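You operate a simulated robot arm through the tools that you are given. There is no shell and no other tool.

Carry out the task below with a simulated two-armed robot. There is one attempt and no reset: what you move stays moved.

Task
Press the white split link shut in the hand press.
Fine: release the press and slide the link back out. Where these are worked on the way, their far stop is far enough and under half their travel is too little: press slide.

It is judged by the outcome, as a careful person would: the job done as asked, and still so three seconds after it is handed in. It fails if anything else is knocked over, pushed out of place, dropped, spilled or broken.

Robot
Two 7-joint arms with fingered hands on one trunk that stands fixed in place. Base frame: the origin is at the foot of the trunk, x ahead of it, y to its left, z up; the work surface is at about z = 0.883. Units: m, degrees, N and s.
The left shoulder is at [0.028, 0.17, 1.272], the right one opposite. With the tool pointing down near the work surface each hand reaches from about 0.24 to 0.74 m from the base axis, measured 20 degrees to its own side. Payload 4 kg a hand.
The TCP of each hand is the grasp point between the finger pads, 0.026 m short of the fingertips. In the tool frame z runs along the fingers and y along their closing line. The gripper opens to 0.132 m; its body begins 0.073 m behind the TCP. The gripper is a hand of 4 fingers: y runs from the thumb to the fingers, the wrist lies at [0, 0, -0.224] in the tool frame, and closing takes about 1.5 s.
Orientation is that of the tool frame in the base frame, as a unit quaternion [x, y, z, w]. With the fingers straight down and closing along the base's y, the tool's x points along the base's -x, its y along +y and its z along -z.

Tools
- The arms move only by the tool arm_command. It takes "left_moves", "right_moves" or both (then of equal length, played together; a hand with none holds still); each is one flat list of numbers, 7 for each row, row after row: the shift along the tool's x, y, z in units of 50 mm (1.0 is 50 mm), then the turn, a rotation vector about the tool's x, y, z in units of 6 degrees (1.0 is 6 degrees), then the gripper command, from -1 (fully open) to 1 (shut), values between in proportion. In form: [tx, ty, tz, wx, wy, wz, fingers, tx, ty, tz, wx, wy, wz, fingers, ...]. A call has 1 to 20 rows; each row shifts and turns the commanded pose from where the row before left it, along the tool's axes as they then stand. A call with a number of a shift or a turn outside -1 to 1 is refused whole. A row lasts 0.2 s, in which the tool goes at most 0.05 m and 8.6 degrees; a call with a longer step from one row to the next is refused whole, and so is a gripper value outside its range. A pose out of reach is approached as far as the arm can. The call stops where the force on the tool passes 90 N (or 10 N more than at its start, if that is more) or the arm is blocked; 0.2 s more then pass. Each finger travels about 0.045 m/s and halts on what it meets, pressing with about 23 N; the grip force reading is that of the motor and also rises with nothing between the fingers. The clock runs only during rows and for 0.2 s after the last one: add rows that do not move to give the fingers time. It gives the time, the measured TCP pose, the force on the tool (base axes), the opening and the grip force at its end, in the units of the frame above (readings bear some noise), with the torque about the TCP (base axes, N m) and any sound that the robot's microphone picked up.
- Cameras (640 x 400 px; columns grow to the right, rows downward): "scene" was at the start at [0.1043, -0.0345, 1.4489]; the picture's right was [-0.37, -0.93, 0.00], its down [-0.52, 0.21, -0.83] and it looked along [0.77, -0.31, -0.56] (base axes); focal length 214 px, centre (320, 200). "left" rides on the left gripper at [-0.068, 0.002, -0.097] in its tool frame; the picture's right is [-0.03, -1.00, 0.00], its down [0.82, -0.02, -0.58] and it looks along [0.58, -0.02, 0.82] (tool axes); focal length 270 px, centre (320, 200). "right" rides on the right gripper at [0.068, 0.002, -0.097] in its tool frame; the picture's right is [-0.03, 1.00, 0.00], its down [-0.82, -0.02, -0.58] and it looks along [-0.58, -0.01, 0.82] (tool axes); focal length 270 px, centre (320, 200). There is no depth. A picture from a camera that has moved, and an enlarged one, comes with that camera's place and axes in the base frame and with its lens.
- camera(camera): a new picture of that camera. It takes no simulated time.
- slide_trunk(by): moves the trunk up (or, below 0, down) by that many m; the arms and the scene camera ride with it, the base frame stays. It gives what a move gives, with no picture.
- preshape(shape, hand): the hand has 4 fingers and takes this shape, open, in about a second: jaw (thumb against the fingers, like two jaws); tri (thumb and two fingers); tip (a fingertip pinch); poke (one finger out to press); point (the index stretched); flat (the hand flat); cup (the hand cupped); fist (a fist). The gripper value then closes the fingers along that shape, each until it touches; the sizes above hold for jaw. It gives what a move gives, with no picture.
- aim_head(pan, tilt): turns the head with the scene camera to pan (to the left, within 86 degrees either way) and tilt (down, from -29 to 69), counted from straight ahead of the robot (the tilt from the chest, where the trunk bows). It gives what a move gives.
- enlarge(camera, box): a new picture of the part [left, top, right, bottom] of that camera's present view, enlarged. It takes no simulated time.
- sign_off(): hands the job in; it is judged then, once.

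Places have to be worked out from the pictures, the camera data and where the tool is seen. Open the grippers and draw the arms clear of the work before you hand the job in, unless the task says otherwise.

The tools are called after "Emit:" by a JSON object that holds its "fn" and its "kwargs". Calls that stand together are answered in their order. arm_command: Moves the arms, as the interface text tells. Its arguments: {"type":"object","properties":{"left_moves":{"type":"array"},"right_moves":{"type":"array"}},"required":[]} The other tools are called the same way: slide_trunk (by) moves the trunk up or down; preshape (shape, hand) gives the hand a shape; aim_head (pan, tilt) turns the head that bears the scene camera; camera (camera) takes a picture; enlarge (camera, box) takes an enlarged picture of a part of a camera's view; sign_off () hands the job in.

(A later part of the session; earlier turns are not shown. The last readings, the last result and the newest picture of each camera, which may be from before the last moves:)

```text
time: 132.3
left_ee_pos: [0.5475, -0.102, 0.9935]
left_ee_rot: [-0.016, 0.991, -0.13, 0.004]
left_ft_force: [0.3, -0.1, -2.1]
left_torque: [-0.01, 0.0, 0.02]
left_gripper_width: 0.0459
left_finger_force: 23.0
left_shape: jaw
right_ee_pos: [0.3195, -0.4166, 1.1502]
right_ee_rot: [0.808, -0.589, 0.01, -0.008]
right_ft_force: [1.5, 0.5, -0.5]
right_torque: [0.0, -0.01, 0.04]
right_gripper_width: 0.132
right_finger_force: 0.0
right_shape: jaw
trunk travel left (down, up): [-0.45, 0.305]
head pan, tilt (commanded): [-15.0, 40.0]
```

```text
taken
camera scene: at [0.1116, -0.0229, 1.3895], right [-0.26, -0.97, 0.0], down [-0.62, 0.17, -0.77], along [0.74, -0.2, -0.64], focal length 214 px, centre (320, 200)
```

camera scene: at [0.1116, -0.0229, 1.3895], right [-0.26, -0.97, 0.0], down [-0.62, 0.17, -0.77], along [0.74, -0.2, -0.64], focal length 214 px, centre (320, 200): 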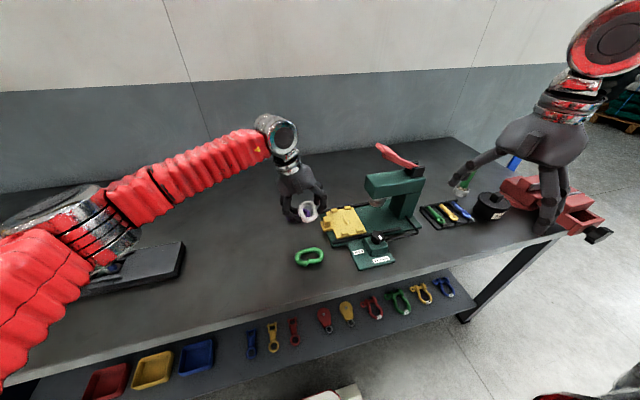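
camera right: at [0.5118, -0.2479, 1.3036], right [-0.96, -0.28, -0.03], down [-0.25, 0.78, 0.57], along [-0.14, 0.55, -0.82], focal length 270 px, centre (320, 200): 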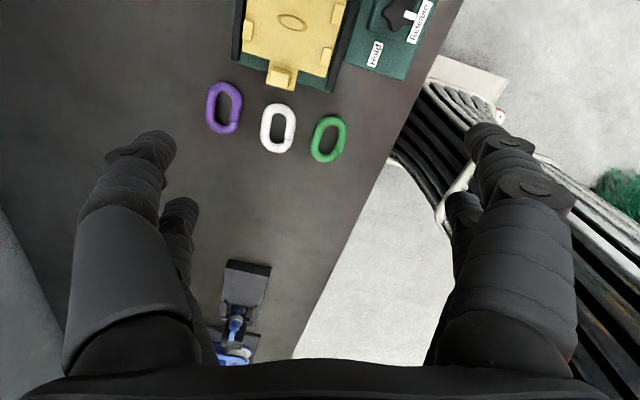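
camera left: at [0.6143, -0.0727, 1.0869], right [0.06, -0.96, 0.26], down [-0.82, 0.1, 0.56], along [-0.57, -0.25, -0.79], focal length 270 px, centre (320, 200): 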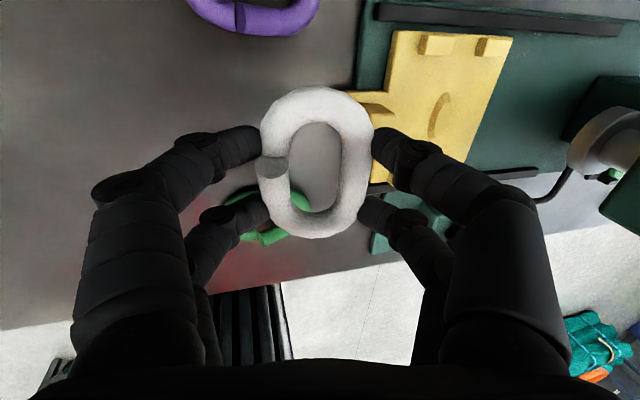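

Link held, hand leaned 15°. I move across to above the nest at TCP (0.5495,-0.224,0.975), still 20 mm above the post height.

Emit:
{"fn": "arm_command", "kwargs": {"left_moves": [0.016, -0.754, 0.33, 0, 0, 0, 0.4, 0.016, -0.754, 0.33, 0, 0, 0, 0.4, 0.016, -0.754, 0.33, 0, 0, 0, 0.4, 0, 0, 0, 0, 0, 0, 0.4]}}

Emit:
{"fn": "camera", "kwargs": {"camera": "left"}}

Emit:
{"fn": "enlarge", "kwargs": {"camera": "scene", "box": [290, 140, 430, 260]}}

Emit:
{"fn": "camera", "kwargs": {"camera": "right"}}

```text
time: 133.3
left_ee_pos: [0.5551, -0.2235, 0.972]
left_ee_rot: [-0.018, 0.991, -0.131, 0.003]
left_ft_force: [-0.4, 1.0, -2.4]
left_torque: [-0.01, 0.02, 0.0]
left_gripper_width: 0.0453
left_finger_force: 22.6
left_shape: jaw
right_ee_pos: [0.3204, -0.4156, 1.1492]
right_ee_rot: [0.809, -0.588, 0.011, -0.007]
right_ft_force: [-1.2, 0.5, -1.4]
right_torque: [0.0, 0.0, 0.02]
right_gripper_width: 0.1322
right_finger_force: 0.0
right_shape: jaw
trunk travel left (down, up): [-0.45, 0.305]
head pan, tilt (commanded): [-15.0, 40.0]
```

```text
taken
camera left: at [0.6216, -0.1954, 1.0656], right [0.06, -0.96, 0.26], down [-0.82, 0.1, 0.56], along [-0.57, -0.25, -0.78], focal length 270 px, centre (320, 200)
```

left: 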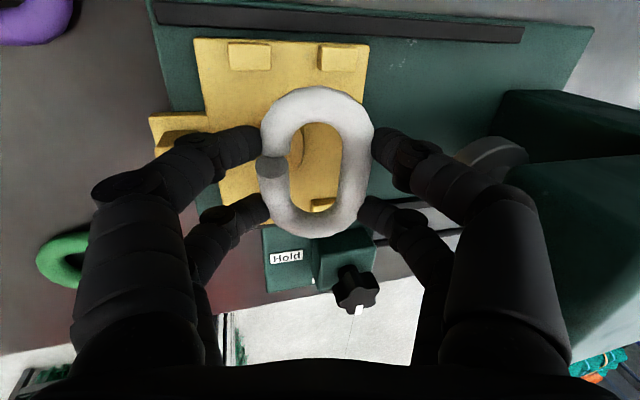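

```text
3.33 times, centred on (360, 200) of scene
camera zoom: at [0.1122, -0.0224, 1.3895], right [-0.26, -0.97, 0.0], down [-0.62, 0.17, -0.77], along [0.74, -0.2, -0.64], focal length 715 px, centre (187, 200)
```

zoom: 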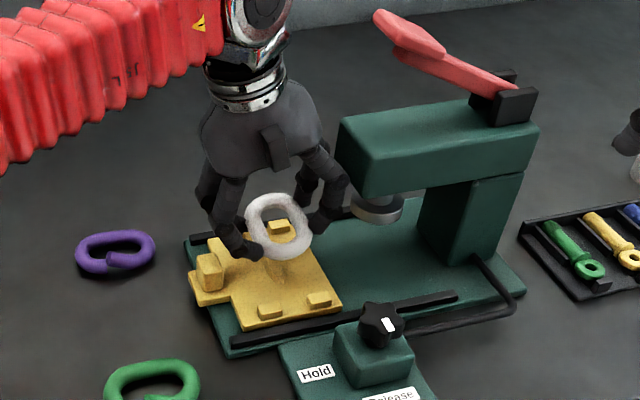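

```text
taken
camera right: at [0.339, -0.4805, 1.2478], right [-0.96, -0.28, -0.02], down [-0.25, 0.78, 0.57], along [-0.14, 0.55, -0.82], focal length 270 px, centre (320, 200)
```

right: 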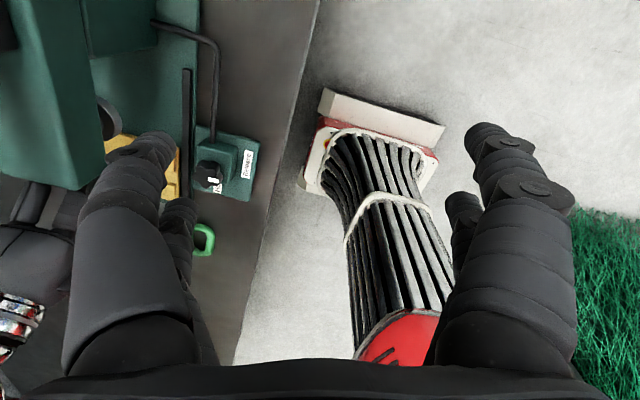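

Reached above the nest with no reach warning. By my numbers the link is ~5 mm too far in x; I correct that and descend to TCP z ≈ 0.945 for a closer look.

Emit:
{"fn": "arm_command", "kwargs": {"left_moves": [0.051, 0.072, 0.26, 0, 0, 0, 0.4, 0.051, 0.072, 0.26, 0, 0, 0, 0.4, 0, 0, 0, 0, 0, 0, 0.4]}}

Emit:
{"fn": "enlarge", "kwargs": {"camera": "left", "box": [160, 0, 480, 260]}}

Emit:
{"fn": "enlarge", "kwargs": {"camera": "scene", "box": [310, 170, 400, 260]}}

```text
time: 134.1
left_ee_pos: [0.5492, -0.2244, 0.9447]
left_ee_rot: [-0.016, 0.991, -0.132, 0.003]
left_ft_force: [-0.3, -0.6, -1.8]
left_torque: [0.0, 0.0, -0.04]
left_gripper_width: 0.0457
left_finger_force: 22.8
left_shape: jaw
right_ee_pos: [0.3199, -0.4167, 1.1494]
right_ee_rot: [0.808, -0.589, 0.011, -0.007]
right_ft_force: [-0.7, 0.2, -0.6]
right_torque: [0.03, -0.01, 0.0]
right_gripper_width: 0.1319
right_finger_force: 0.0
right_shape: jaw
trunk travel left (down, up): [-0.45, 0.305]
head pan, tilt (commanded): [-15.0, 40.0]
```

```text
1.54 times, centred on (320, 130) of left
camera zoom: at [0.6161, -0.1962, 1.0392], right [0.06, -0.96, 0.26], down [-0.82, 0.1, 0.56], along [-0.57, -0.25, -0.79], focal length 416 px, centre (320, 308)
```

zoom: 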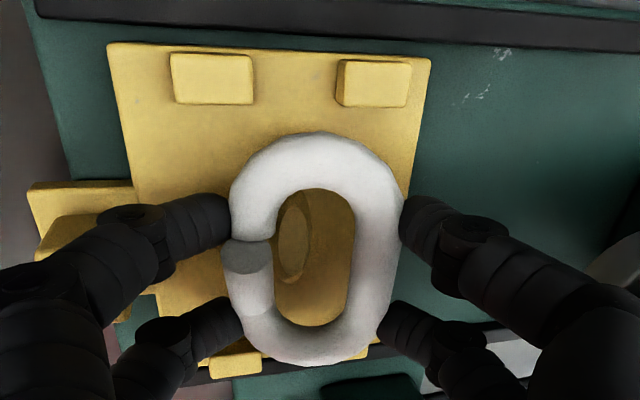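

```text
4.44 times, centred on (355, 215) of scene
camera zoom: at [0.1117, -0.0237, 1.3895], right [-0.26, -0.97, 0.0], down [-0.62, 0.17, -0.77], along [0.74, -0.2, -0.64], focal length 953 px, centre (164, 133)
```

zoom: 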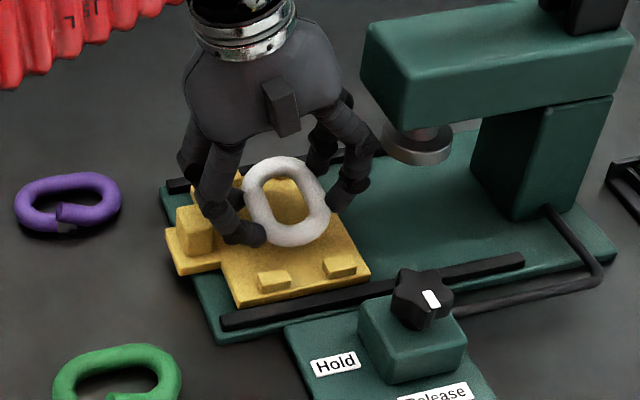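

The link now spans x 0.511–0.592 over a nest of 0.5065–0.5946, y aligned at -0.227, yaw 0°. I shift -1.3 mm in x and lower another 13 mm, watching the force.

Emit:
{"fn": "arm_command", "kwargs": {"left_moves": [0.013, 0.034, 0.125, 0, 0, 0, 0.4, 0.013, 0.034, 0.125, 0, 0, 0, 0.4, 0, 0, 0, 0, 0, 0, 0.4]}}

Emit:
{"fn": "enlarge", "kwargs": {"camera": "left", "box": [160, 0, 480, 260]}}

Emit:
{"fn": "enlarge", "kwargs": {"camera": "scene", "box": [320, 190, 390, 250]}}

```text
time: 134.9
left_ee_pos: [0.5451, -0.227, 0.9361]
left_ee_rot: [-0.015, 0.991, -0.132, 0.005]
left_ft_force: [2.0, -17.5, 21.2]
left_torque: [1.17, -0.38, -0.4]
left_gripper_width: 0.0446
left_finger_force: 23.1
left_shape: jaw
right_ee_pos: [0.3179, -0.4176, 1.15]
right_ee_rot: [0.808, -0.589, 0.011, -0.007]
right_ft_force: [0.3, 0.2, 0.4]
right_torque: [-0.04, 0.01, 0.01]
right_gripper_width: 0.1318
right_finger_force: 0.1
right_shape: jaw
trunk travel left (down, up): [-0.45, 0.305]
head pan, tilt (commanded): [-15.0, 40.0]
```

```text
1.54 times, centred on (320, 130) of left
camera zoom: at [0.6125, -0.1982, 1.0297], right [0.05, -0.96, 0.26], down [-0.82, 0.11, 0.56], along [-0.57, -0.25, -0.79], focal length 416 px, centre (320, 308)
```

zoom: 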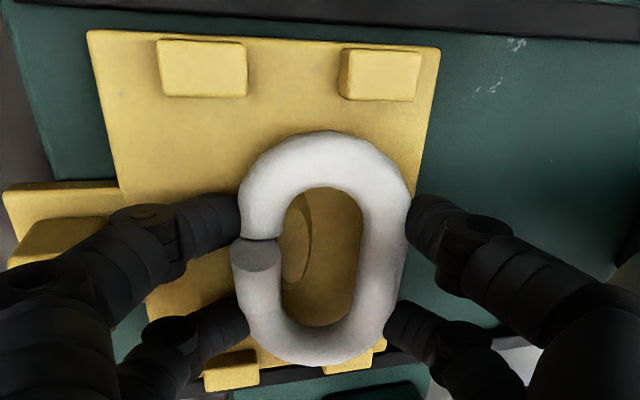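

```text
6.67 times, centred on (355, 220) of scene
camera zoom: at [0.1097, -0.0251, 1.3899], right [-0.26, -0.97, 0.0], down [-0.62, 0.17, -0.77], along [0.74, -0.2, -0.64], focal length 1430 px, centre (87, 67)
```

zoom: 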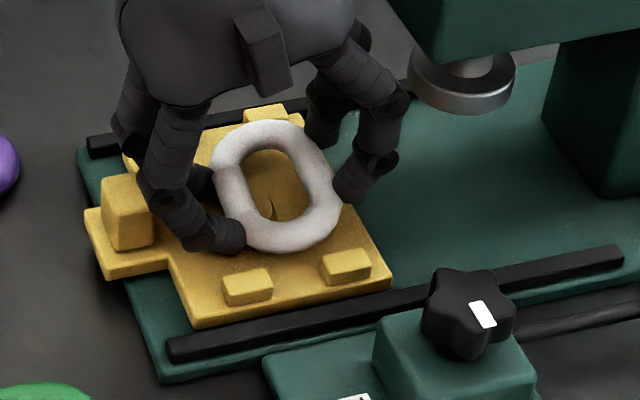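

Contact (17 N toward -y, 21 N up): a +y digit is touching the slide's post because the hand sits slightly low in x. I back up 8 mm and shift +x so the digits straddle the post.

Emit:
{"fn": "arm_command", "kwargs": {"left_moves": [0, -0.03, -0.16, 0, 0, 0, 0.4, -0.05, 0, 0, 0, 0, 0, 0.4, 0, 0, 0, 0, 0, 0, 0.4]}}

Emit:
{"fn": "enlarge", "kwargs": {"camera": "left", "box": [100, 0, 480, 260]}}

Emit:
{"fn": "enlarge", "kwargs": {"camera": "scene", "box": [320, 190, 390, 250]}}

```text
time: 135.7
left_ee_pos: [0.5503, -0.2221, 0.9403]
left_ee_rot: [-0.018, 0.991, -0.13, 0.003]
left_ft_force: [1.4, -14.7, 2.4]
left_torque: [0.13, -0.12, -0.28]
left_gripper_width: 0.0446
left_finger_force: 22.4
left_shape: jaw
right_ee_pos: [0.3201, -0.4182, 1.1501]
right_ee_rot: [0.808, -0.589, 0.01, -0.008]
right_ft_force: [0.1, 1.2, -0.1]
right_torque: [0.0, 0.0, -0.02]
right_gripper_width: 0.1318
right_finger_force: 0.2
right_shape: jaw
trunk travel left (down, up): [-0.45, 0.305]
head pan, tilt (commanded): [-15.0, 40.0]
```

```text
1.54 times, centred on (290, 130) of left
camera zoom: at [0.6172, -0.194, 1.0341], right [0.06, -0.96, 0.26], down [-0.82, 0.1, 0.56], along [-0.57, -0.24, -0.79], focal length 416 px, centre (366, 308)
```

zoom: 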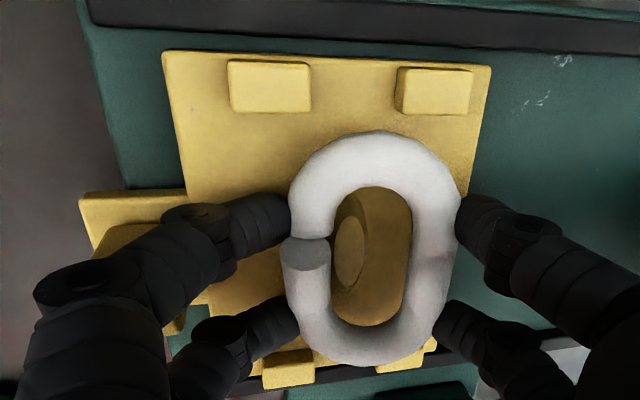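

```text
6.67 times, centred on (355, 220) of scene
camera zoom: at [0.1114, -0.0251, 1.3895], right [-0.26, -0.97, 0.0], down [-0.62, 0.17, -0.77], along [0.74, -0.2, -0.64], focal length 1430 px, centre (87, 67)
```

zoom: 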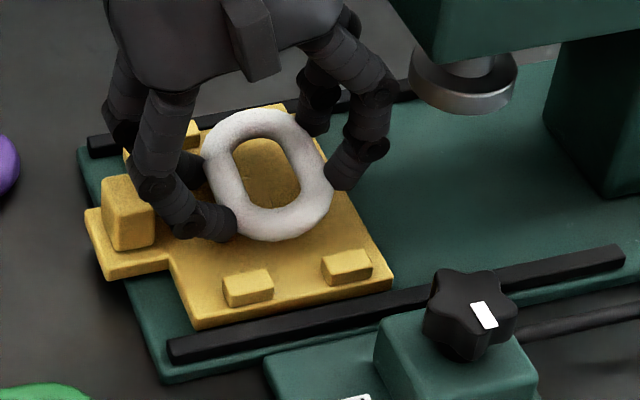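

A y-force of -15 N remains; the digits' joints straddle the 22 mm post almost exactly, and at x = 0.5492 there was no contact earlier. I return to that x and check the force.

Emit:
{"fn": "arm_command", "kwargs": {"left_moves": [0.026, 0, 0, 0, 0, 0, 0.4, 0, 0, 0, 0, 0, 0, 0.4]}}

```text
time: 136.3
left_ee_pos: [0.5493, -0.2232, 0.9401]
left_ee_rot: [-0.017, 0.991, -0.129, 0.003]
left_ft_force: [9.6, -15.3, 3.8]
left_torque: [0.14, -0.22, -0.67]
left_gripper_width: 0.0445
left_finger_force: 23.1
left_shape: jaw
right_ee_pos: [0.3205, -0.4186, 1.1495]
right_ee_rot: [0.808, -0.589, 0.01, -0.008]
right_ft_force: [-0.4, -0.4, 0.1]
right_torque: [-0.01, 0.03, 0.02]
right_gripper_width: 0.1319
right_finger_force: 0.1
right_shape: jaw
trunk travel left (down, up): [-0.45, 0.305]
head pan, tilt (commanded): [-15.0, 40.0]
```

The contact is the far digit's joint on the post's corner (+x,-y push). I shift +1.5 mm in x and -3 mm in y, then lower in small steps while watching the forces.

Emit:
{"fn": "arm_command", "kwargs": {"left_moves": [-0.03, -0.058, 0.015, 0, 0, 0, 0.4, 0, 0, 0, 0, 0, 0, 0.4]}}

```text
time: 136.9
left_ee_pos: [0.5496, -0.223, 0.9399]
left_ee_rot: [-0.018, 0.991, -0.129, 0.002]
left_ft_force: [2.4, -2.5, -1.3]
left_torque: [0.08, -0.02, -0.13]
left_gripper_width: 0.0444
left_finger_force: 23.3
left_shape: jaw
right_ee_pos: [0.3196, -0.4162, 1.1494]
right_ee_rot: [0.809, -0.588, 0.011, -0.006]
right_ft_force: [-0.1, 0.1, 0.2]
right_torque: [0.01, -0.03, 0.0]
right_gripper_width: 0.1317
right_finger_force: 0.2
right_shape: jaw
trunk travel left (down, up): [-0.45, 0.305]
head pan, tilt (commanded): [-15.0, 40.0]
```

Forces dropped to near zero. I lower 3 mm at a time.

Emit:
{"fn": "arm_command", "kwargs": {"left_moves": [0, 0.006, 0.06, 0, 0, 0, 0.4, 0, 0, 0, 0, 0, 0, 0.4]}}

Emit:
{"fn": "arm_command", "kwargs": {"left_moves": [0, 0.006, 0.06, 0, 0, 0, 0.4, 0, 0, 0, 0, 0, 0, 0.4]}}

Emit:
{"fn": "enlarge", "kwargs": {"camera": "left", "box": [100, 0, 480, 260]}}

Emit:
{"fn": "enlarge", "kwargs": {"camera": "scene", "box": [320, 190, 390, 250]}}

```text
time: 137.5
left_ee_pos: [0.5502, -0.2239, 0.9376]
left_ee_rot: [-0.018, 0.991, -0.13, 0.003]
left_ft_force: [1.8, -2.9, 1.5]
left_torque: [0.19, -0.06, -0.15]
left_gripper_width: 0.0443
left_finger_force: 22.8
left_shape: jaw
right_ee_pos: [0.3205, -0.4176, 1.1503]
right_ee_rot: [0.808, -0.589, 0.011, -0.007]
right_ft_force: [-0.4, 0.0, 0.2]
right_torque: [0.03, 0.0, -0.01]
right_gripper_width: 0.1318
right_finger_force: 0.0
right_shape: jaw
trunk travel left (down, up): [-0.45, 0.305]
head pan, tilt (commanded): [-15.0, 40.0]
```

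```text
time: 138.1
left_ee_pos: [0.5488, -0.2257, 0.9366]
left_ee_rot: [-0.017, 0.991, -0.131, 0.003]
left_ft_force: [4.2, -7.6, 7.8]
left_torque: [0.49, -0.19, -0.28]
left_gripper_width: 0.0446
left_finger_force: 22.7
left_shape: jaw
right_ee_pos: [0.3195, -0.4173, 1.1511]
right_ee_rot: [0.808, -0.589, 0.012, -0.007]
right_ft_force: [0.1, -1.2, -0.9]
right_torque: [0.0, 0.0, -0.02]
right_gripper_width: 0.1317
right_finger_force: 0.0
right_shape: jaw
trunk travel left (down, up): [-0.45, 0.305]
head pan, tilt (commanded): [-15.0, 40.0]
```

```text
1.54 times, centred on (290, 130) of left
camera zoom: at [0.6165, -0.1975, 1.0297], right [0.06, -0.96, 0.26], down [-0.82, 0.1, 0.56], along [-0.57, -0.25, -0.79], focal length 416 px, centre (366, 308)
```

zoom: 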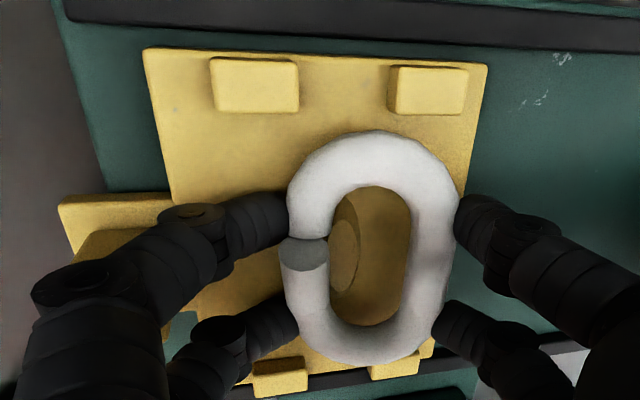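

```text
6.67 times, centred on (355, 220) of scene
camera zoom: at [0.1112, -0.0242, 1.3896], right [-0.26, -0.97, 0.0], down [-0.62, 0.17, -0.77], along [0.74, -0.2, -0.64], focal length 1430 px, centre (87, 67)
```

zoom: 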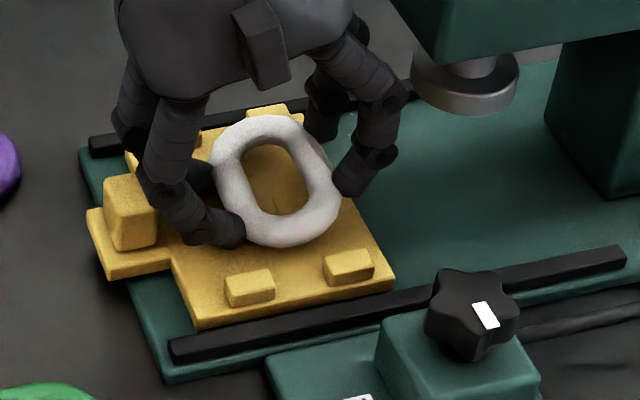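

The tips are just touching the plate (8 N). The link is centred over the boss within ~2 mm, so I open the digits slowly to let it settle, then look.

Emit:
{"fn": "arm_command", "kwargs": {"left_moves": [0, 0, 0, 0, 0, 0, 0.28, 0, 0, 0, 0, 0, 0, 0.22, 0, 0, 0, 0, 0, 0, 0.16, 0, 0, 0, 0, 0, 0, 0.1, 0, 0, 0, 0, 0, 0, 0.1, 0, 0, 0, 0, 0, 0, 0.1]}}

Emit:
{"fn": "enlarge", "kwargs": {"camera": "left", "box": [100, 0, 480, 260]}}

Emit:
{"fn": "enlarge", "kwargs": {"camera": "scene", "box": [320, 190, 390, 250]}}

```text
time: 139.5
left_ee_pos: [0.5483, -0.2248, 0.9346]
left_ee_rot: [-0.016, 0.991, -0.131, 0.003]
left_ft_force: [5.1, -7.9, 9.5]
left_torque: [0.31, -0.03, -0.33]
left_gripper_width: 0.055
left_finger_force: 0.1
left_shape: jaw
right_ee_pos: [0.32, -0.4176, 1.1501]
right_ee_rot: [0.808, -0.589, 0.011, -0.006]
right_ft_force: [-0.4, -0.8, 0.1]
right_torque: [0.04, -0.01, -0.03]
right_gripper_width: 0.1321
right_finger_force: 0.0
right_shape: jaw
trunk travel left (down, up): [-0.45, 0.305]
head pan, tilt (commanded): [-15.0, 40.0]
```

```text
1.54 times, centred on (290, 130) of left
camera zoom: at [0.6165, -0.1974, 1.0292], right [0.06, -0.96, 0.26], down [-0.82, 0.1, 0.56], along [-0.57, -0.25, -0.79], focal length 416 px, centre (366, 308)
```

zoom: 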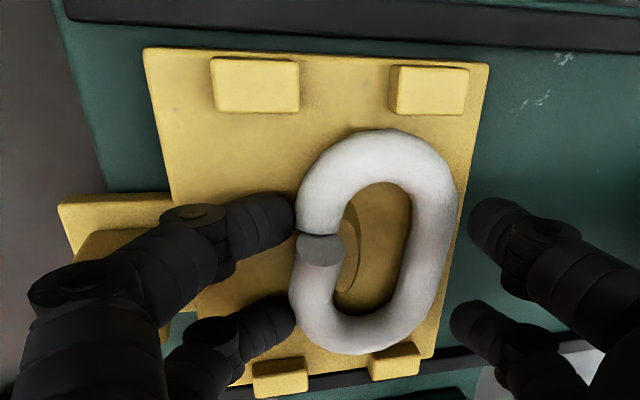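

```text
6.67 times, centred on (355, 220) of scene
camera zoom: at [0.1112, -0.0242, 1.3896], right [-0.26, -0.97, 0.0], down [-0.62, 0.17, -0.77], along [0.74, -0.2, -0.64], focal length 1430 px, centre (87, 67)
```

zoom: 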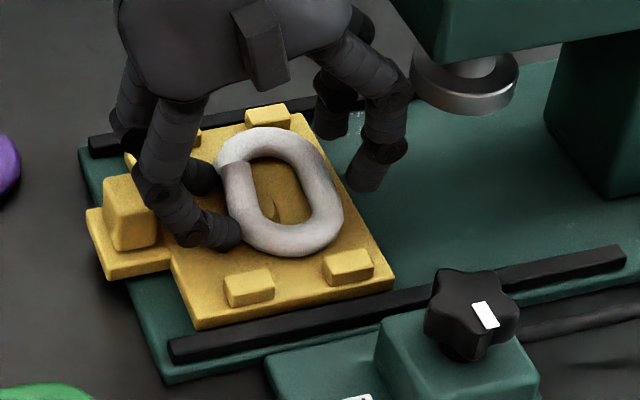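

The link dropped but slid ~10 mm toward -y (centre ≈ (0.55,-0.238), yaw about -5°), with its +y bar on the boss. I'll lift the left hand straight up and away, then correct the link with the right hand from the -y side.

Emit:
{"fn": "arm_command", "kwargs": {"left_moves": [0, -0.052, -0.193, 0, 0, 0, 0.1, 0, -0.052, -0.193, 0, 0, 0, 0.1, 0, -0.104, -0.386, 0, 0, 0, 0.1, 0, 0.2, -0.6, 0, 0, 0, 0.1, 0, 0.6, -0.6, 0, 0, 0, 0.1, 0, 0.8, -0.3, 0, 0, 0, 0.1, 0, 0, 0, 0, 0, 0, 0.1]}}

Emit:
{"fn": "camera", "kwargs": {"camera": "left"}}

Emit:
{"fn": "enlarge", "kwargs": {"camera": "scene", "box": [310, 180, 400, 260]}}

```text
time: 141.1
left_ee_pos: [0.5437, -0.1301, 1.0275]
left_ee_rot: [-0.017, 0.991, -0.13, 0.003]
left_ft_force: [-0.5, 0.1, 0.0]
left_torque: [0.03, -0.01, 0.02]
left_gripper_width: 0.0588
left_finger_force: 0.0
left_shape: jaw
right_ee_pos: [0.319, -0.4175, 1.1488]
right_ee_rot: [0.808, -0.589, 0.011, -0.008]
right_ft_force: [-0.6, -0.5, 0.3]
right_torque: [0.03, 0.0, 0.02]
right_gripper_width: 0.1318
right_finger_force: 0.1
right_shape: jaw
trunk travel left (down, up): [-0.45, 0.305]
head pan, tilt (commanded): [-15.0, 40.0]
```

```text
taken
camera left: at [0.6107, -0.1018, 1.1218], right [0.06, -0.96, 0.26], down [-0.82, 0.1, 0.56], along [-0.57, -0.24, -0.79], focal length 270 px, centre (320, 200)
```

left: 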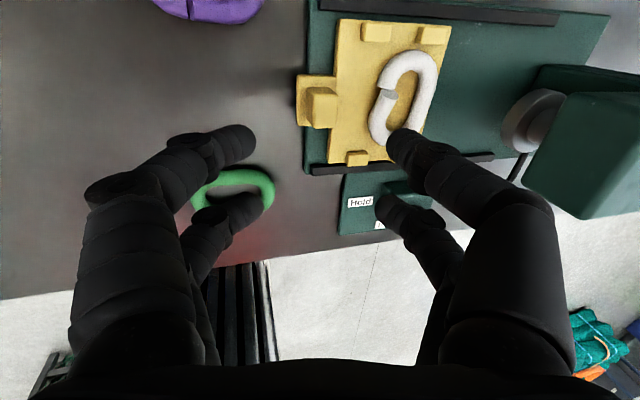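

```text
5.00 times, centred on (355, 220) of scene
camera zoom: at [0.1114, -0.0245, 1.3895], right [-0.26, -0.97, 0.0], down [-0.62, 0.17, -0.77], along [0.74, -0.2, -0.64], focal length 1072 px, centre (145, 100)
```

zoom: 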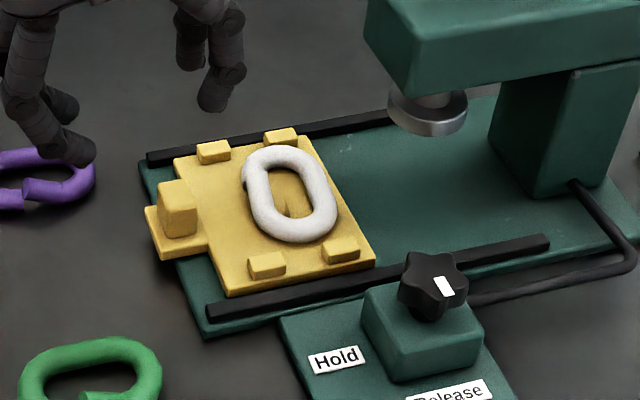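

Emit:
{"fn": "enlarge", "kwargs": {"camera": "scene", "box": [335, 200, 390, 240]}}

Emit:
{"fn": "enlarge", "kwargs": {"camera": "left", "box": [280, 0, 480, 180]}}

```text
10.00 times, centred on (362, 220) of scene
camera zoom: at [0.1114, -0.0245, 1.3895], right [-0.26, -0.97, 0.0], down [-0.62, 0.17, -0.77], along [0.74, -0.2, -0.64], focal length 2145 px, centre (-105, 0)
```

zoom: 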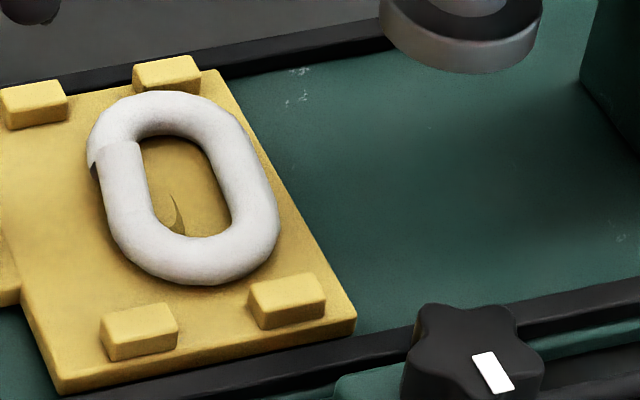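

```text
2.22 times, centred on (380, 90) of left
camera zoom: at [0.6107, -0.1018, 1.1218], right [0.06, -0.96, 0.26], down [-0.82, 0.1, 0.56], along [-0.57, -0.24, -0.79], focal length 601 px, centre (187, 444)
```

zoom: 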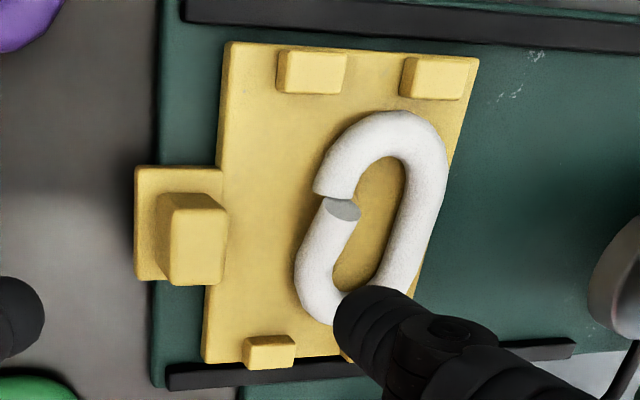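

The link lies flat-ish at centre ≈(0.552,-0.236), yaw ≈ -12°, with its +y bar over the boss; it must move ~9 mm to +y and turn ~12°. A single finger in its hole can drag it, so I'll look at the left hand's "poke" shape.

Emit:
{"fn": "preshape", "kwargs": {"shape": "poke", "hand": "left"}}

Emit:
{"fn": "camera", "kwargs": {"camera": "left"}}

Emit:
{"fn": "enlarge", "kwargs": {"camera": "scene", "box": [270, 120, 400, 260]}}

```text
time: 142.0
left_ee_pos: [0.5426, -0.1304, 1.0279]
left_ee_rot: [-0.017, 0.991, -0.131, 0.003]
left_ft_force: [-0.6, -0.5, 0.7]
left_torque: [-0.01, 0.02, -0.03]
left_gripper_width: 0.0
left_finger_force: 0.0
left_shape: poke
right_ee_pos: [0.3205, -0.4165, 1.1498]
right_ee_rot: [0.808, -0.589, 0.011, -0.007]
right_ft_force: [-0.4, 0.1, 0.6]
right_torque: [-0.01, 0.01, -0.02]
right_gripper_width: 0.1322
right_finger_force: 0.0
right_shape: jaw
trunk travel left (down, up): [-0.45, 0.305]
head pan, tilt (commanded): [-15.0, 40.0]
```

```text
taken
camera left: at [0.611, -0.101, 1.1216], right [0.06, -0.96, 0.26], down [-0.82, 0.1, 0.56], along [-0.57, -0.25, -0.79], focal length 270 px, centre (320, 200)
```

left: 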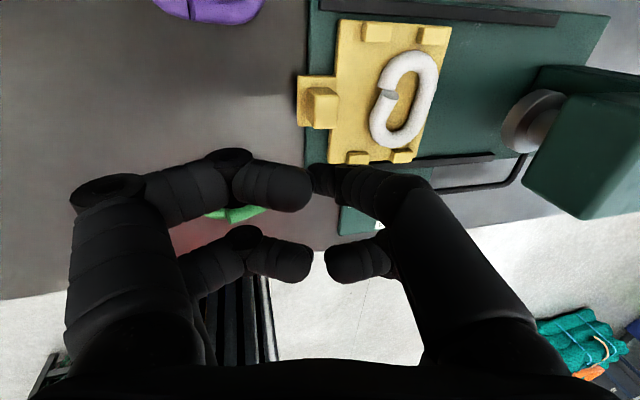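

```text
2.86 times, centred on (335, 190) of scene
camera zoom: at [0.1114, -0.0234, 1.3895], right [-0.26, -0.97, 0.0], down [-0.62, 0.17, -0.77], along [0.74, -0.2, -0.64], focal length 613 px, centre (277, 229)
```

zoom: 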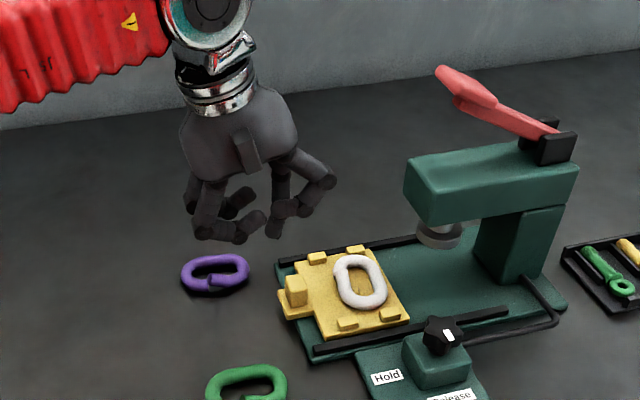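

The poke shape seems partly curled; I'll hold the gripper command at fully open in this shape and look again.

Emit:
{"fn": "arm_command", "kwargs": {"left_moves": [0, 0, 0, 0, 0, 0, -1, 0, 0, 0, 0, 0, 0, -1, 0, 0, 0, 0, 0, 0, -1, 0, 0, 0, 0, 0, 0, -1, 0, 0, 0, 0, 0, 0, -1, 0, 0, 0, 0, 0, 0, -1]}}

Emit:
{"fn": "camera", "kwargs": {"camera": "left"}}

Emit:
{"fn": "enlarge", "kwargs": {"camera": "scene", "box": [290, 140, 350, 210]}}

```text
time: 143.4
left_ee_pos: [0.5428, -0.1293, 1.0278]
left_ee_rot: [-0.017, 0.991, -0.13, 0.003]
left_ft_force: [-0.2, 0.7, -1.0]
left_torque: [0.04, 0.0, 0.02]
left_gripper_width: 0.0001
left_finger_force: 0.0
left_shape: poke
right_ee_pos: [0.3198, -0.4169, 1.1501]
right_ee_rot: [0.808, -0.588, 0.011, -0.006]
right_ft_force: [0.1, 0.0, 0.0]
right_torque: [-0.02, -0.03, 0.03]
right_gripper_width: 0.1317
right_finger_force: 0.1
right_shape: jaw
trunk travel left (down, up): [-0.45, 0.305]
head pan, tilt (commanded): [-15.0, 40.0]
```

```text
taken
camera left: at [0.611, -0.1011, 1.1217], right [0.06, -0.96, 0.26], down [-0.82, 0.1, 0.56], along [-0.57, -0.25, -0.79], focal length 270 px, centre (320, 200)
```

left: 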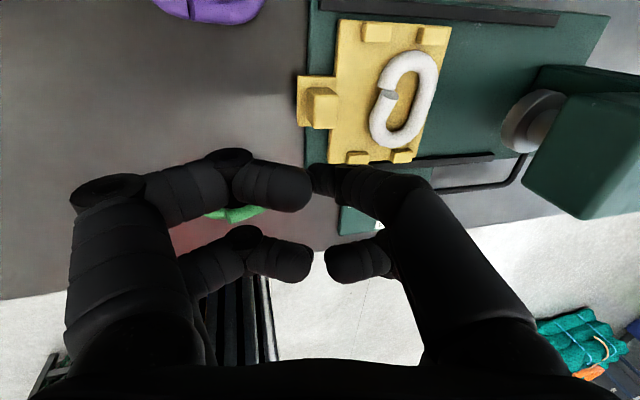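

```text
5.71 times, centred on (320, 175) of scene
camera zoom: at [0.1115, -0.0236, 1.3895], right [-0.26, -0.97, 0.0], down [-0.62, 0.17, -0.77], along [0.74, -0.2, -0.64], focal length 1226 px, centre (320, 343)
```

zoom: 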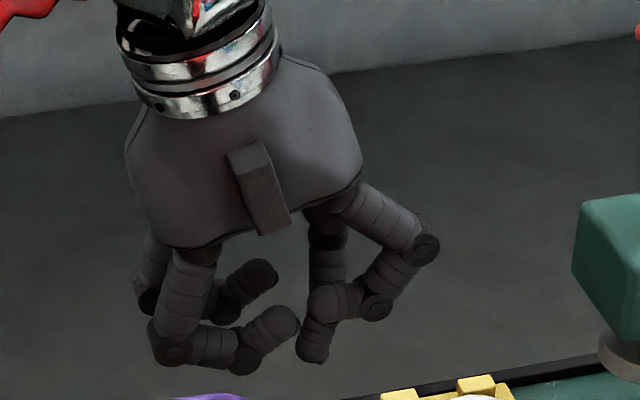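

The poke finger is the far -y digit; its tip is ≈40 mm below the TCP on the tool axis at (0.567,-0.141,0.990) now. I move it above the link's hole (tip ≈ (0.561,-0.2375,0.935)) and check alignment.

Emit:
{"fn": "arm_command", "kwargs": {"left_moves": [0.065, -0.527, 0.519, 0, 0, 0, -1, 0.065, -0.527, 0.519, 0, 0, 0, -1, 0.065, -0.527, 0.519, 0, 0, 0, -1, 0, 0, 0, 0, 0, 0, -1]}}

Emit:
{"fn": "camera", "kwargs": {"camera": "left"}}

Emit:
{"fn": "enlarge", "kwargs": {"camera": "scene", "box": [320, 170, 400, 250]}}

```text
time: 144.4
left_ee_pos: [0.5395, -0.2231, 0.972]
left_ee_rot: [-0.018, 0.991, -0.132, 0.002]
left_ft_force: [-1.2, 0.6, -0.1]
left_torque: [-0.04, -0.02, -0.02]
left_gripper_width: 0.0
left_finger_force: 0.1
left_shape: poke
right_ee_pos: [0.3205, -0.4161, 1.1506]
right_ee_rot: [0.809, -0.588, 0.01, -0.008]
right_ft_force: [0.2, -0.6, 0.5]
right_torque: [-0.03, -0.04, 0.03]
right_gripper_width: 0.1319
right_finger_force: 0.0
right_shape: jaw
trunk travel left (down, up): [-0.45, 0.305]
head pan, tilt (commanded): [-15.0, 40.0]
```

```text
taken
camera left: at [0.6061, -0.1949, 1.0675], right [0.06, -0.96, 0.26], down [-0.82, 0.1, 0.56], along [-0.57, -0.25, -0.79], focal length 270 px, centre (320, 200)
```

left: 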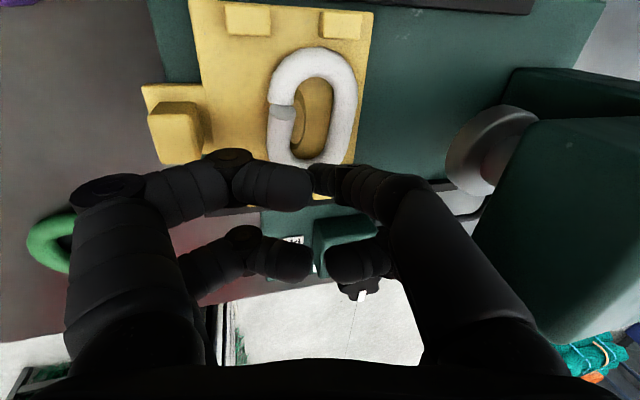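

```text
5.00 times, centred on (360, 210) of scene
camera zoom: at [0.1115, -0.0226, 1.3895], right [-0.26, -0.97, 0.0], down [-0.62, 0.17, -0.77], along [0.74, -0.2, -0.64], focal length 1072 px, centre (120, 150)
```

zoom: 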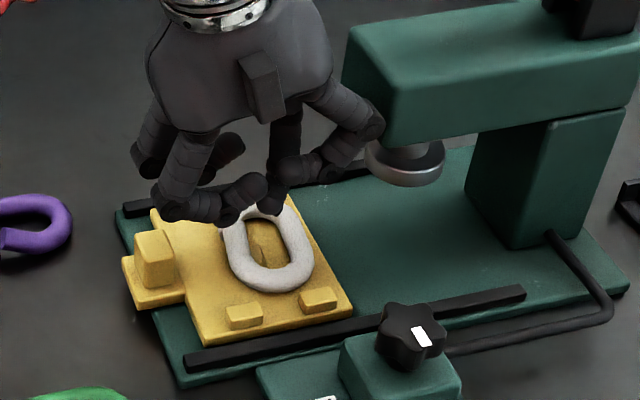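

Emit:
{"fn": "enlarge", "kwargs": {"camera": "left", "box": [180, 0, 420, 200]}}

Emit:
{"fn": "enlarge", "kwargs": {"camera": "scene", "box": [345, 200, 390, 235]}}

```text
2.00 times, centred on (300, 100) of left
camera zoom: at [0.6061, -0.1949, 1.0675], right [0.06, -0.96, 0.26], down [-0.82, 0.1, 0.56], along [-0.57, -0.25, -0.79], focal length 541 px, centre (360, 400)
```

zoom: 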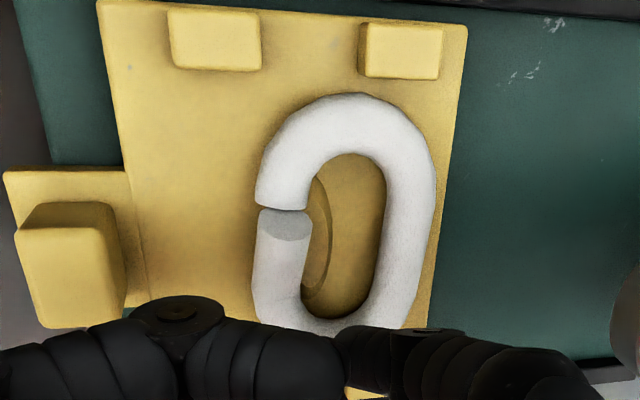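

```text
11.43 times, centred on (368, 218) of scene
camera zoom: at [0.1115, -0.0226, 1.3895], right [-0.26, -0.97, 0.0], down [-0.62, 0.17, -0.77], along [0.74, -0.2, -0.64], focal length 2451 px, centre (-223, 0)
```

zoom: 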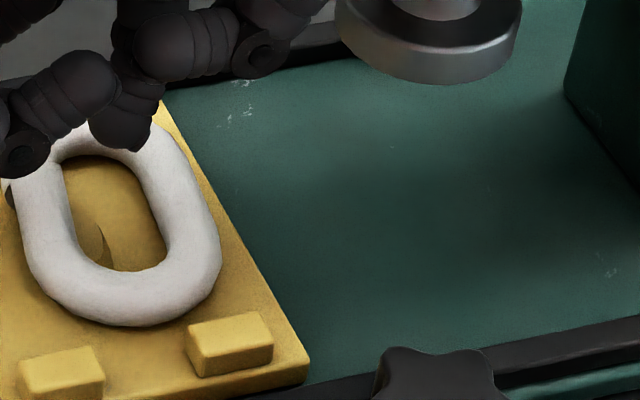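

Re-analysing both views, the poke finger slants so that its tip is on the tool axis ≈30 mm below the TCP, i.e. now at ≈(0.533,-0.233,0.944). I shift +23 mm in x, -7 mm in y and lower to just above the link to check it is over the hole.

Emit:
{"fn": "arm_command", "kwargs": {"left_moves": [-0.456, -0.152, 0.04, 0, 0, 0, -1, 0, 0.093, 0.347, 0, 0, 0, -1, 0, 0, 0, 0, 0, 0, -1]}}

Emit:
{"fn": "camera", "kwargs": {"camera": "left"}}

Emit:
{"fn": "enlarge", "kwargs": {"camera": "scene", "box": [330, 180, 400, 240]}}

```text
time: 145.2
left_ee_pos: [0.5638, -0.2288, 0.9542]
left_ee_rot: [-0.021, 0.991, -0.132, 0.004]
left_ft_force: [1.8, 8.6, 2.7]
left_torque: [-0.58, 0.15, -0.02]
left_gripper_width: 0.0
left_finger_force: 0.1
left_shape: poke
right_ee_pos: [0.3196, -0.4156, 1.1508]
right_ee_rot: [0.808, -0.589, 0.011, -0.007]
right_ft_force: [-0.4, 0.1, -0.4]
right_torque: [-0.02, 0.0, 0.0]
right_gripper_width: 0.1319
right_finger_force: 0.1
right_shape: jaw
trunk travel left (down, up): [-0.45, 0.305]
head pan, tilt (commanded): [-15.0, 40.0]
```

```text
taken
camera left: at [0.631, -0.199, 1.0489], right [0.06, -0.96, 0.26], down [-0.82, 0.1, 0.56], along [-0.56, -0.25, -0.79], focal length 270 px, centre (320, 200)
```

left: 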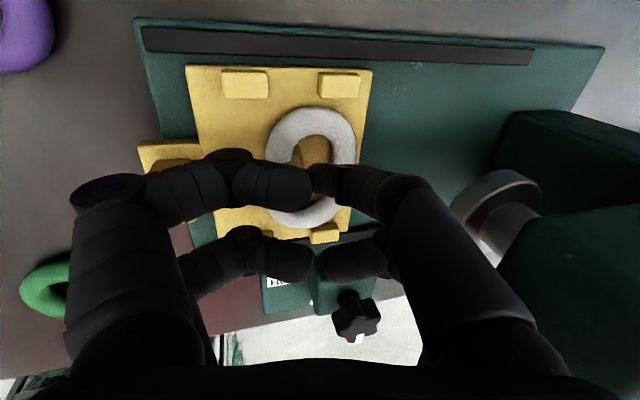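

```text
6.67 times, centred on (365, 210) of scene
camera zoom: at [0.1113, -0.0225, 1.3896], right [-0.26, -0.97, 0.0], down [-0.62, 0.17, -0.77], along [0.74, -0.2, -0.64], focal length 1430 px, centre (20, 133)
```

zoom: 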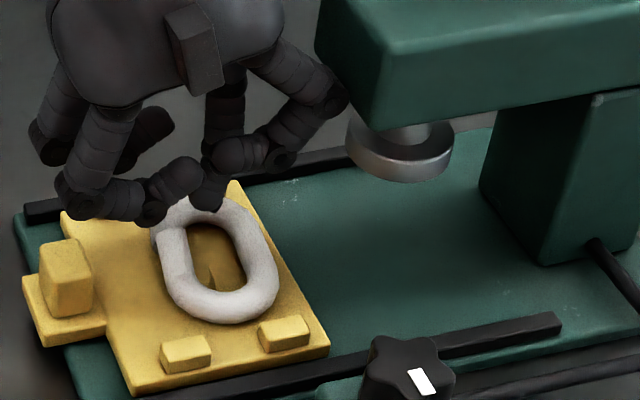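

A curled digit's knuckle is brushing the press head (8.6 N). I ease +y 2 mm and lower 20 mm so the knuckle passes below the head's edge and the poke tip enters the hole.

Emit:
{"fn": "arm_command", "kwargs": {"left_moves": [0, 0.09, 0.182, 0, 0, 0, -1, 0, 0, 0, 0, 0, 0, -1]}}

Emit:
{"fn": "arm_command", "kwargs": {"left_moves": [0, 0.04, 0.145, 0, 0, 0, -1, 0, 0, 0, 0, 0, 0, -1]}}

Emit:
{"fn": "enlarge", "kwargs": {"camera": "scene", "box": [330, 180, 400, 240]}}

Emit:
{"fn": "camera", "kwargs": {"camera": "left"}}

```text
time: 145.8
left_ee_pos: [0.5618, -0.2298, 0.9436]
left_ee_rot: [-0.018, 0.991, -0.131, 0.002]
left_ft_force: [-0.3, 0.3, 1.1]
left_torque: [0.0, 0.0, 0.0]
left_gripper_width: 0.0001
left_finger_force: 0.2
left_shape: poke
right_ee_pos: [0.3198, -0.4165, 1.1509]
right_ee_rot: [0.808, -0.589, 0.011, -0.008]
right_ft_force: [-0.3, 0.6, -0.6]
right_torque: [-0.03, -0.01, 0.0]
right_gripper_width: 0.1319
right_finger_force: 0.0
right_shape: jaw
trunk travel left (down, up): [-0.45, 0.305]
head pan, tilt (commanded): [-15.0, 40.0]
```

```text
time: 146.4
left_ee_pos: [0.5636, -0.2261, 0.9379]
left_ee_rot: [-0.02, 0.991, -0.131, 0.004]
left_ft_force: [-0.4, 0.7, 0.1]
left_torque: [-0.01, 0.0, -0.01]
left_gripper_width: 0.0002
left_finger_force: 0.0
left_shape: poke
right_ee_pos: [0.32, -0.417, 1.1497]
right_ee_rot: [0.808, -0.589, 0.011, -0.008]
right_ft_force: [0.0, -0.2, -0.8]
right_torque: [0.01, 0.03, -0.01]
right_gripper_width: 0.1317
right_finger_force: 0.0
right_shape: jaw
trunk travel left (down, up): [-0.45, 0.305]
head pan, tilt (commanded): [-15.0, 40.0]
```

```text
6.67 times, centred on (365, 210) of scene
camera zoom: at [0.1113, -0.0237, 1.3895], right [-0.26, -0.97, 0.0], down [-0.62, 0.17, -0.77], along [0.74, -0.2, -0.64], focal length 1430 px, centre (20, 133)
```

zoom: 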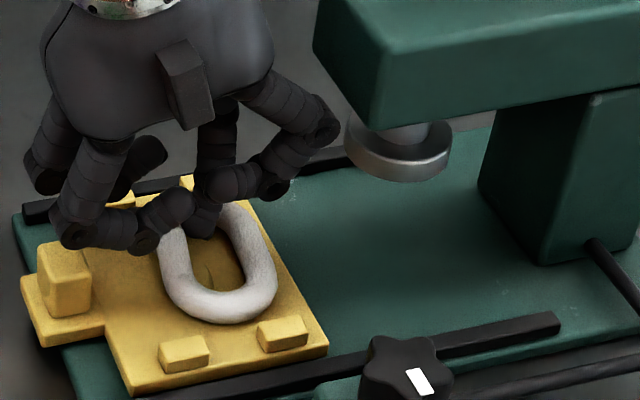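

```text
taken
camera left: at [0.6313, -0.1978, 1.0313], right [0.06, -0.96, 0.26], down [-0.82, 0.1, 0.56], along [-0.57, -0.25, -0.79], focal length 270 px, centre (320, 200)
```

left: 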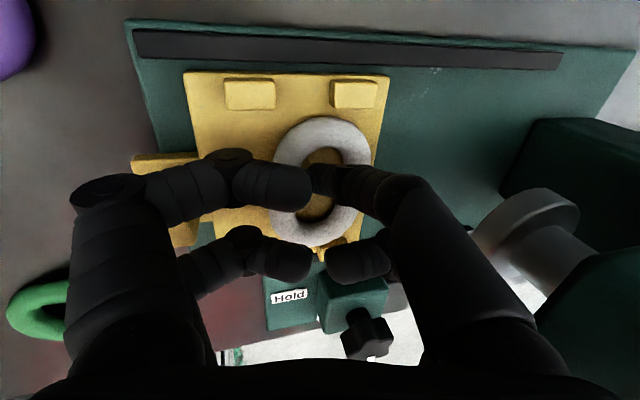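

The poke tip is inside the hole with no contact. I lower 3 mm more and draw it gently toward +y, about 9 mm, watching the forces.

Emit:
{"fn": "arm_command", "kwargs": {"left_moves": [0, 0.016, 0.058, 0, 0, 0, -1, 0, 0.058, -0.015, 0, 0, 0, -1, 0, 0.058, -0.015, 0, 0, 0, -1, 0, 0.058, -0.015, 0, 0, 0, -1, 0, 0, 0, 0, 0, 0, -1]}}

Emit:
{"fn": "enlarge", "kwargs": {"camera": "scene", "box": [330, 180, 400, 240]}}

Emit:
{"fn": "enlarge", "kwargs": {"camera": "left", "box": [160, 50, 420, 290]}}

```text
time: 147.6
left_ee_pos: [0.5603, -0.2214, 0.9326]
left_ee_rot: [-0.018, 0.991, -0.131, 0.003]
left_ft_force: [0.4, -0.8, -0.7]
left_torque: [-0.04, -0.01, 0.02]
left_gripper_width: 0.0001
left_finger_force: 0.0
left_shape: poke
right_ee_pos: [0.321, -0.4162, 1.1493]
right_ee_rot: [0.808, -0.589, 0.011, -0.007]
right_ft_force: [-0.4, 0.3, 0.2]
right_torque: [-0.04, 0.03, 0.0]
right_gripper_width: 0.1319
right_finger_force: 0.1
right_shape: jaw
trunk travel left (down, up): [-0.45, 0.305]
head pan, tilt (commanded): [-15.0, 40.0]
```

```text
6.67 times, centred on (365, 210) of scene
camera zoom: at [0.1114, -0.0236, 1.3895], right [-0.26, -0.97, 0.0], down [-0.62, 0.17, -0.77], along [0.74, -0.2, -0.64], focal length 1430 px, centre (20, 133)
```

zoom: 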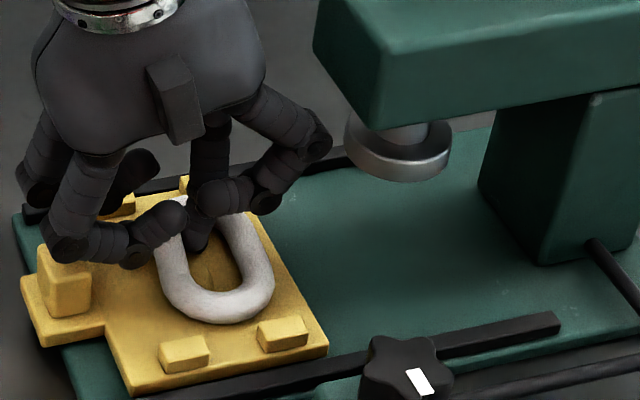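

```text
1.67 times, centred on (290, 170) of left
camera zoom: at [0.6277, -0.1934, 1.0275], right [0.06, -0.96, 0.26], down [-0.82, 0.1, 0.56], along [-0.57, -0.24, -0.79], focal length 450 px, centre (370, 250)
```

zoom: 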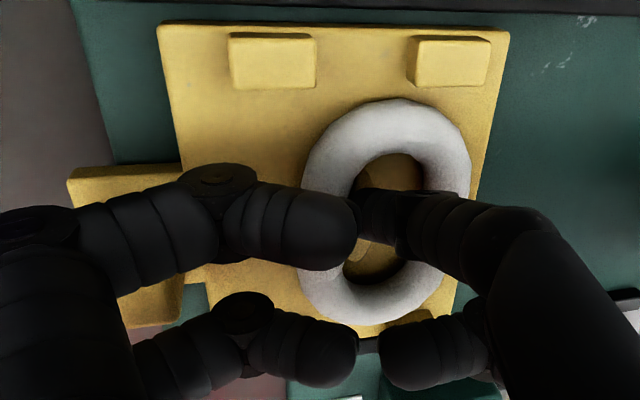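

Little force so far. I continue drawing +y in 3 mm steps.

Emit:
{"fn": "arm_command", "kwargs": {"left_moves": [0, 0.058, -0.015, 0, 0, 0, -1, 0, 0.058, -0.015, 0, 0, 0, -1, 0, 0, 0, 0, 0, 0, -1]}}

Emit:
{"fn": "enlarge", "kwargs": {"camera": "scene", "box": [330, 180, 400, 240]}}

Emit:
{"fn": "enlarge", "kwargs": {"camera": "left", "box": [160, 50, 420, 290]}}

```text
time: 148.4
left_ee_pos: [0.5607, -0.2146, 0.9344]
left_ee_rot: [-0.016, 0.991, -0.13, 0.002]
left_ft_force: [-1.2, 0.6, 0.7]
left_torque: [-0.03, -0.02, -0.03]
left_gripper_width: 0.0
left_finger_force: 0.0
left_shape: poke
right_ee_pos: [0.32, -0.4163, 1.1498]
right_ee_rot: [0.808, -0.589, 0.011, -0.008]
right_ft_force: [0.3, -1.5, -0.1]
right_torque: [0.02, 0.01, 0.01]
right_gripper_width: 0.1317
right_finger_force: 0.1
right_shape: jaw
trunk travel left (down, up): [-0.45, 0.305]
head pan, tilt (commanded): [-15.0, 40.0]
```

```text
6.67 times, centred on (365, 210) of scene
camera zoom: at [0.1114, -0.0236, 1.3895], right [-0.26, -0.97, 0.0], down [-0.62, 0.17, -0.77], along [0.74, -0.2, -0.64], focal length 1430 px, centre (20, 133)
```

zoom: 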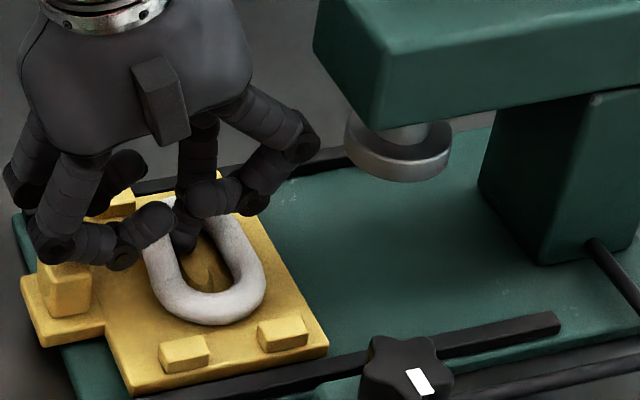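

```text
1.67 times, centred on (290, 170) of left
camera zoom: at [0.6276, -0.1874, 1.0283], right [0.06, -0.96, 0.26], down [-0.82, 0.1, 0.56], along [-0.57, -0.24, -0.79], focal length 450 px, centre (370, 250)
```

zoom: 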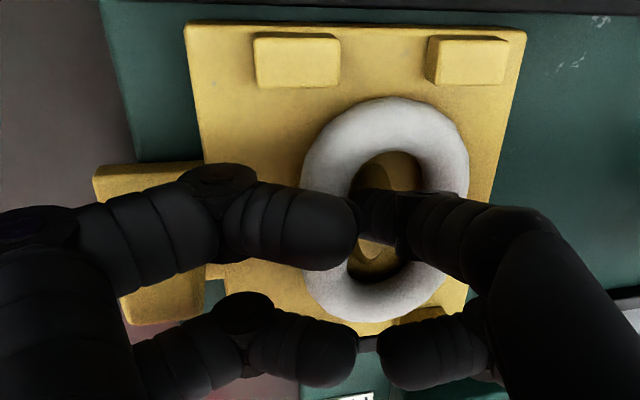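

The link followed: now about (0.549,-0.229) with yaw ≈ 0°. I lift the finger out and away to view the seating.

Emit:
{"fn": "arm_command", "kwargs": {"left_moves": [0, -0.104, -0.386, 0, 0, 0, -1, 0, -0.1, -0.5, 0, 0, 0, -1, 0, 0.5, -0.6, 0, 0, 0, -1, 0, 0.8, -0.4, 0, 0, 0, -1, 0, 0.8, -0.1, 0, 0, 0, -1, 0, 0, 0, 0, 0, 0, -1]}}

Emit:
{"fn": "enlarge", "kwargs": {"camera": "scene", "box": [330, 190, 390, 240]}}

Emit:
{"fn": "enlarge", "kwargs": {"camera": "left", "box": [260, 0, 480, 180]}}

```text
time: 149.8
left_ee_pos: [0.5562, -0.0998, 1.0022]
left_ee_rot: [-0.017, 0.991, -0.13, 0.003]
left_ft_force: [-0.3, -1.0, 0.4]
left_torque: [-0.01, -0.01, 0.01]
left_gripper_width: 0.0
left_finger_force: 0.0
left_shape: poke
right_ee_pos: [0.32, -0.4176, 1.1515]
right_ee_rot: [0.808, -0.589, 0.011, -0.007]
right_ft_force: [-0.6, -1.2, 0.2]
right_torque: [0.05, 0.01, -0.02]
right_gripper_width: 0.132
right_finger_force: 0.1
right_shape: jaw
trunk travel left (down, up): [-0.45, 0.305]
head pan, tilt (commanded): [-15.0, 40.0]
```

```text
8.00 times, centred on (360, 215) of scene
camera zoom: at [0.1113, -0.0244, 1.3895], right [-0.26, -0.97, 0.0], down [-0.62, 0.17, -0.77], along [0.74, -0.2, -0.64], focal length 1716 px, centre (0, 80)
```

zoom: 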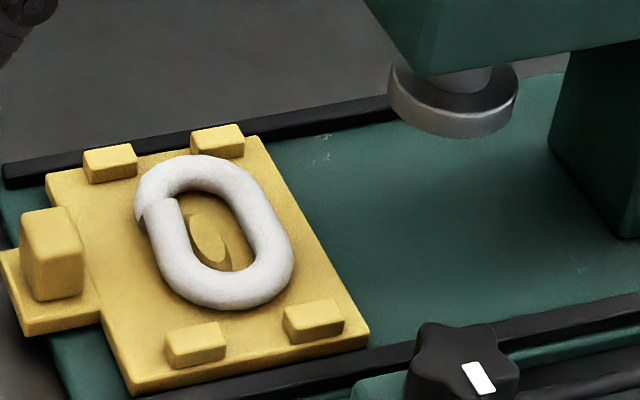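

```text
2.22 times, centred on (370, 90) of left
camera zoom: at [0.6244, -0.0708, 1.0965], right [0.06, -0.96, 0.26], down [-0.82, 0.1, 0.56], along [-0.57, -0.24, -0.79], focal length 601 px, centre (209, 444)
```

zoom: 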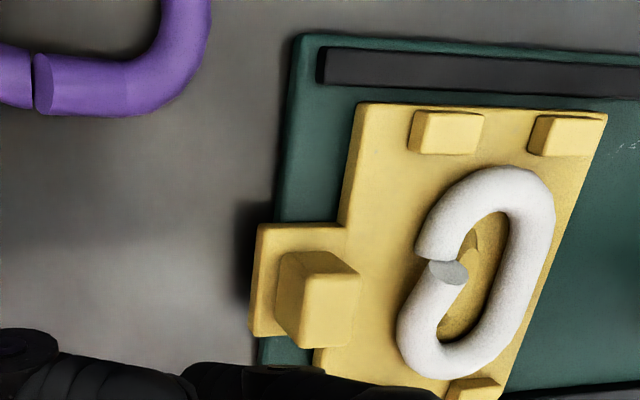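

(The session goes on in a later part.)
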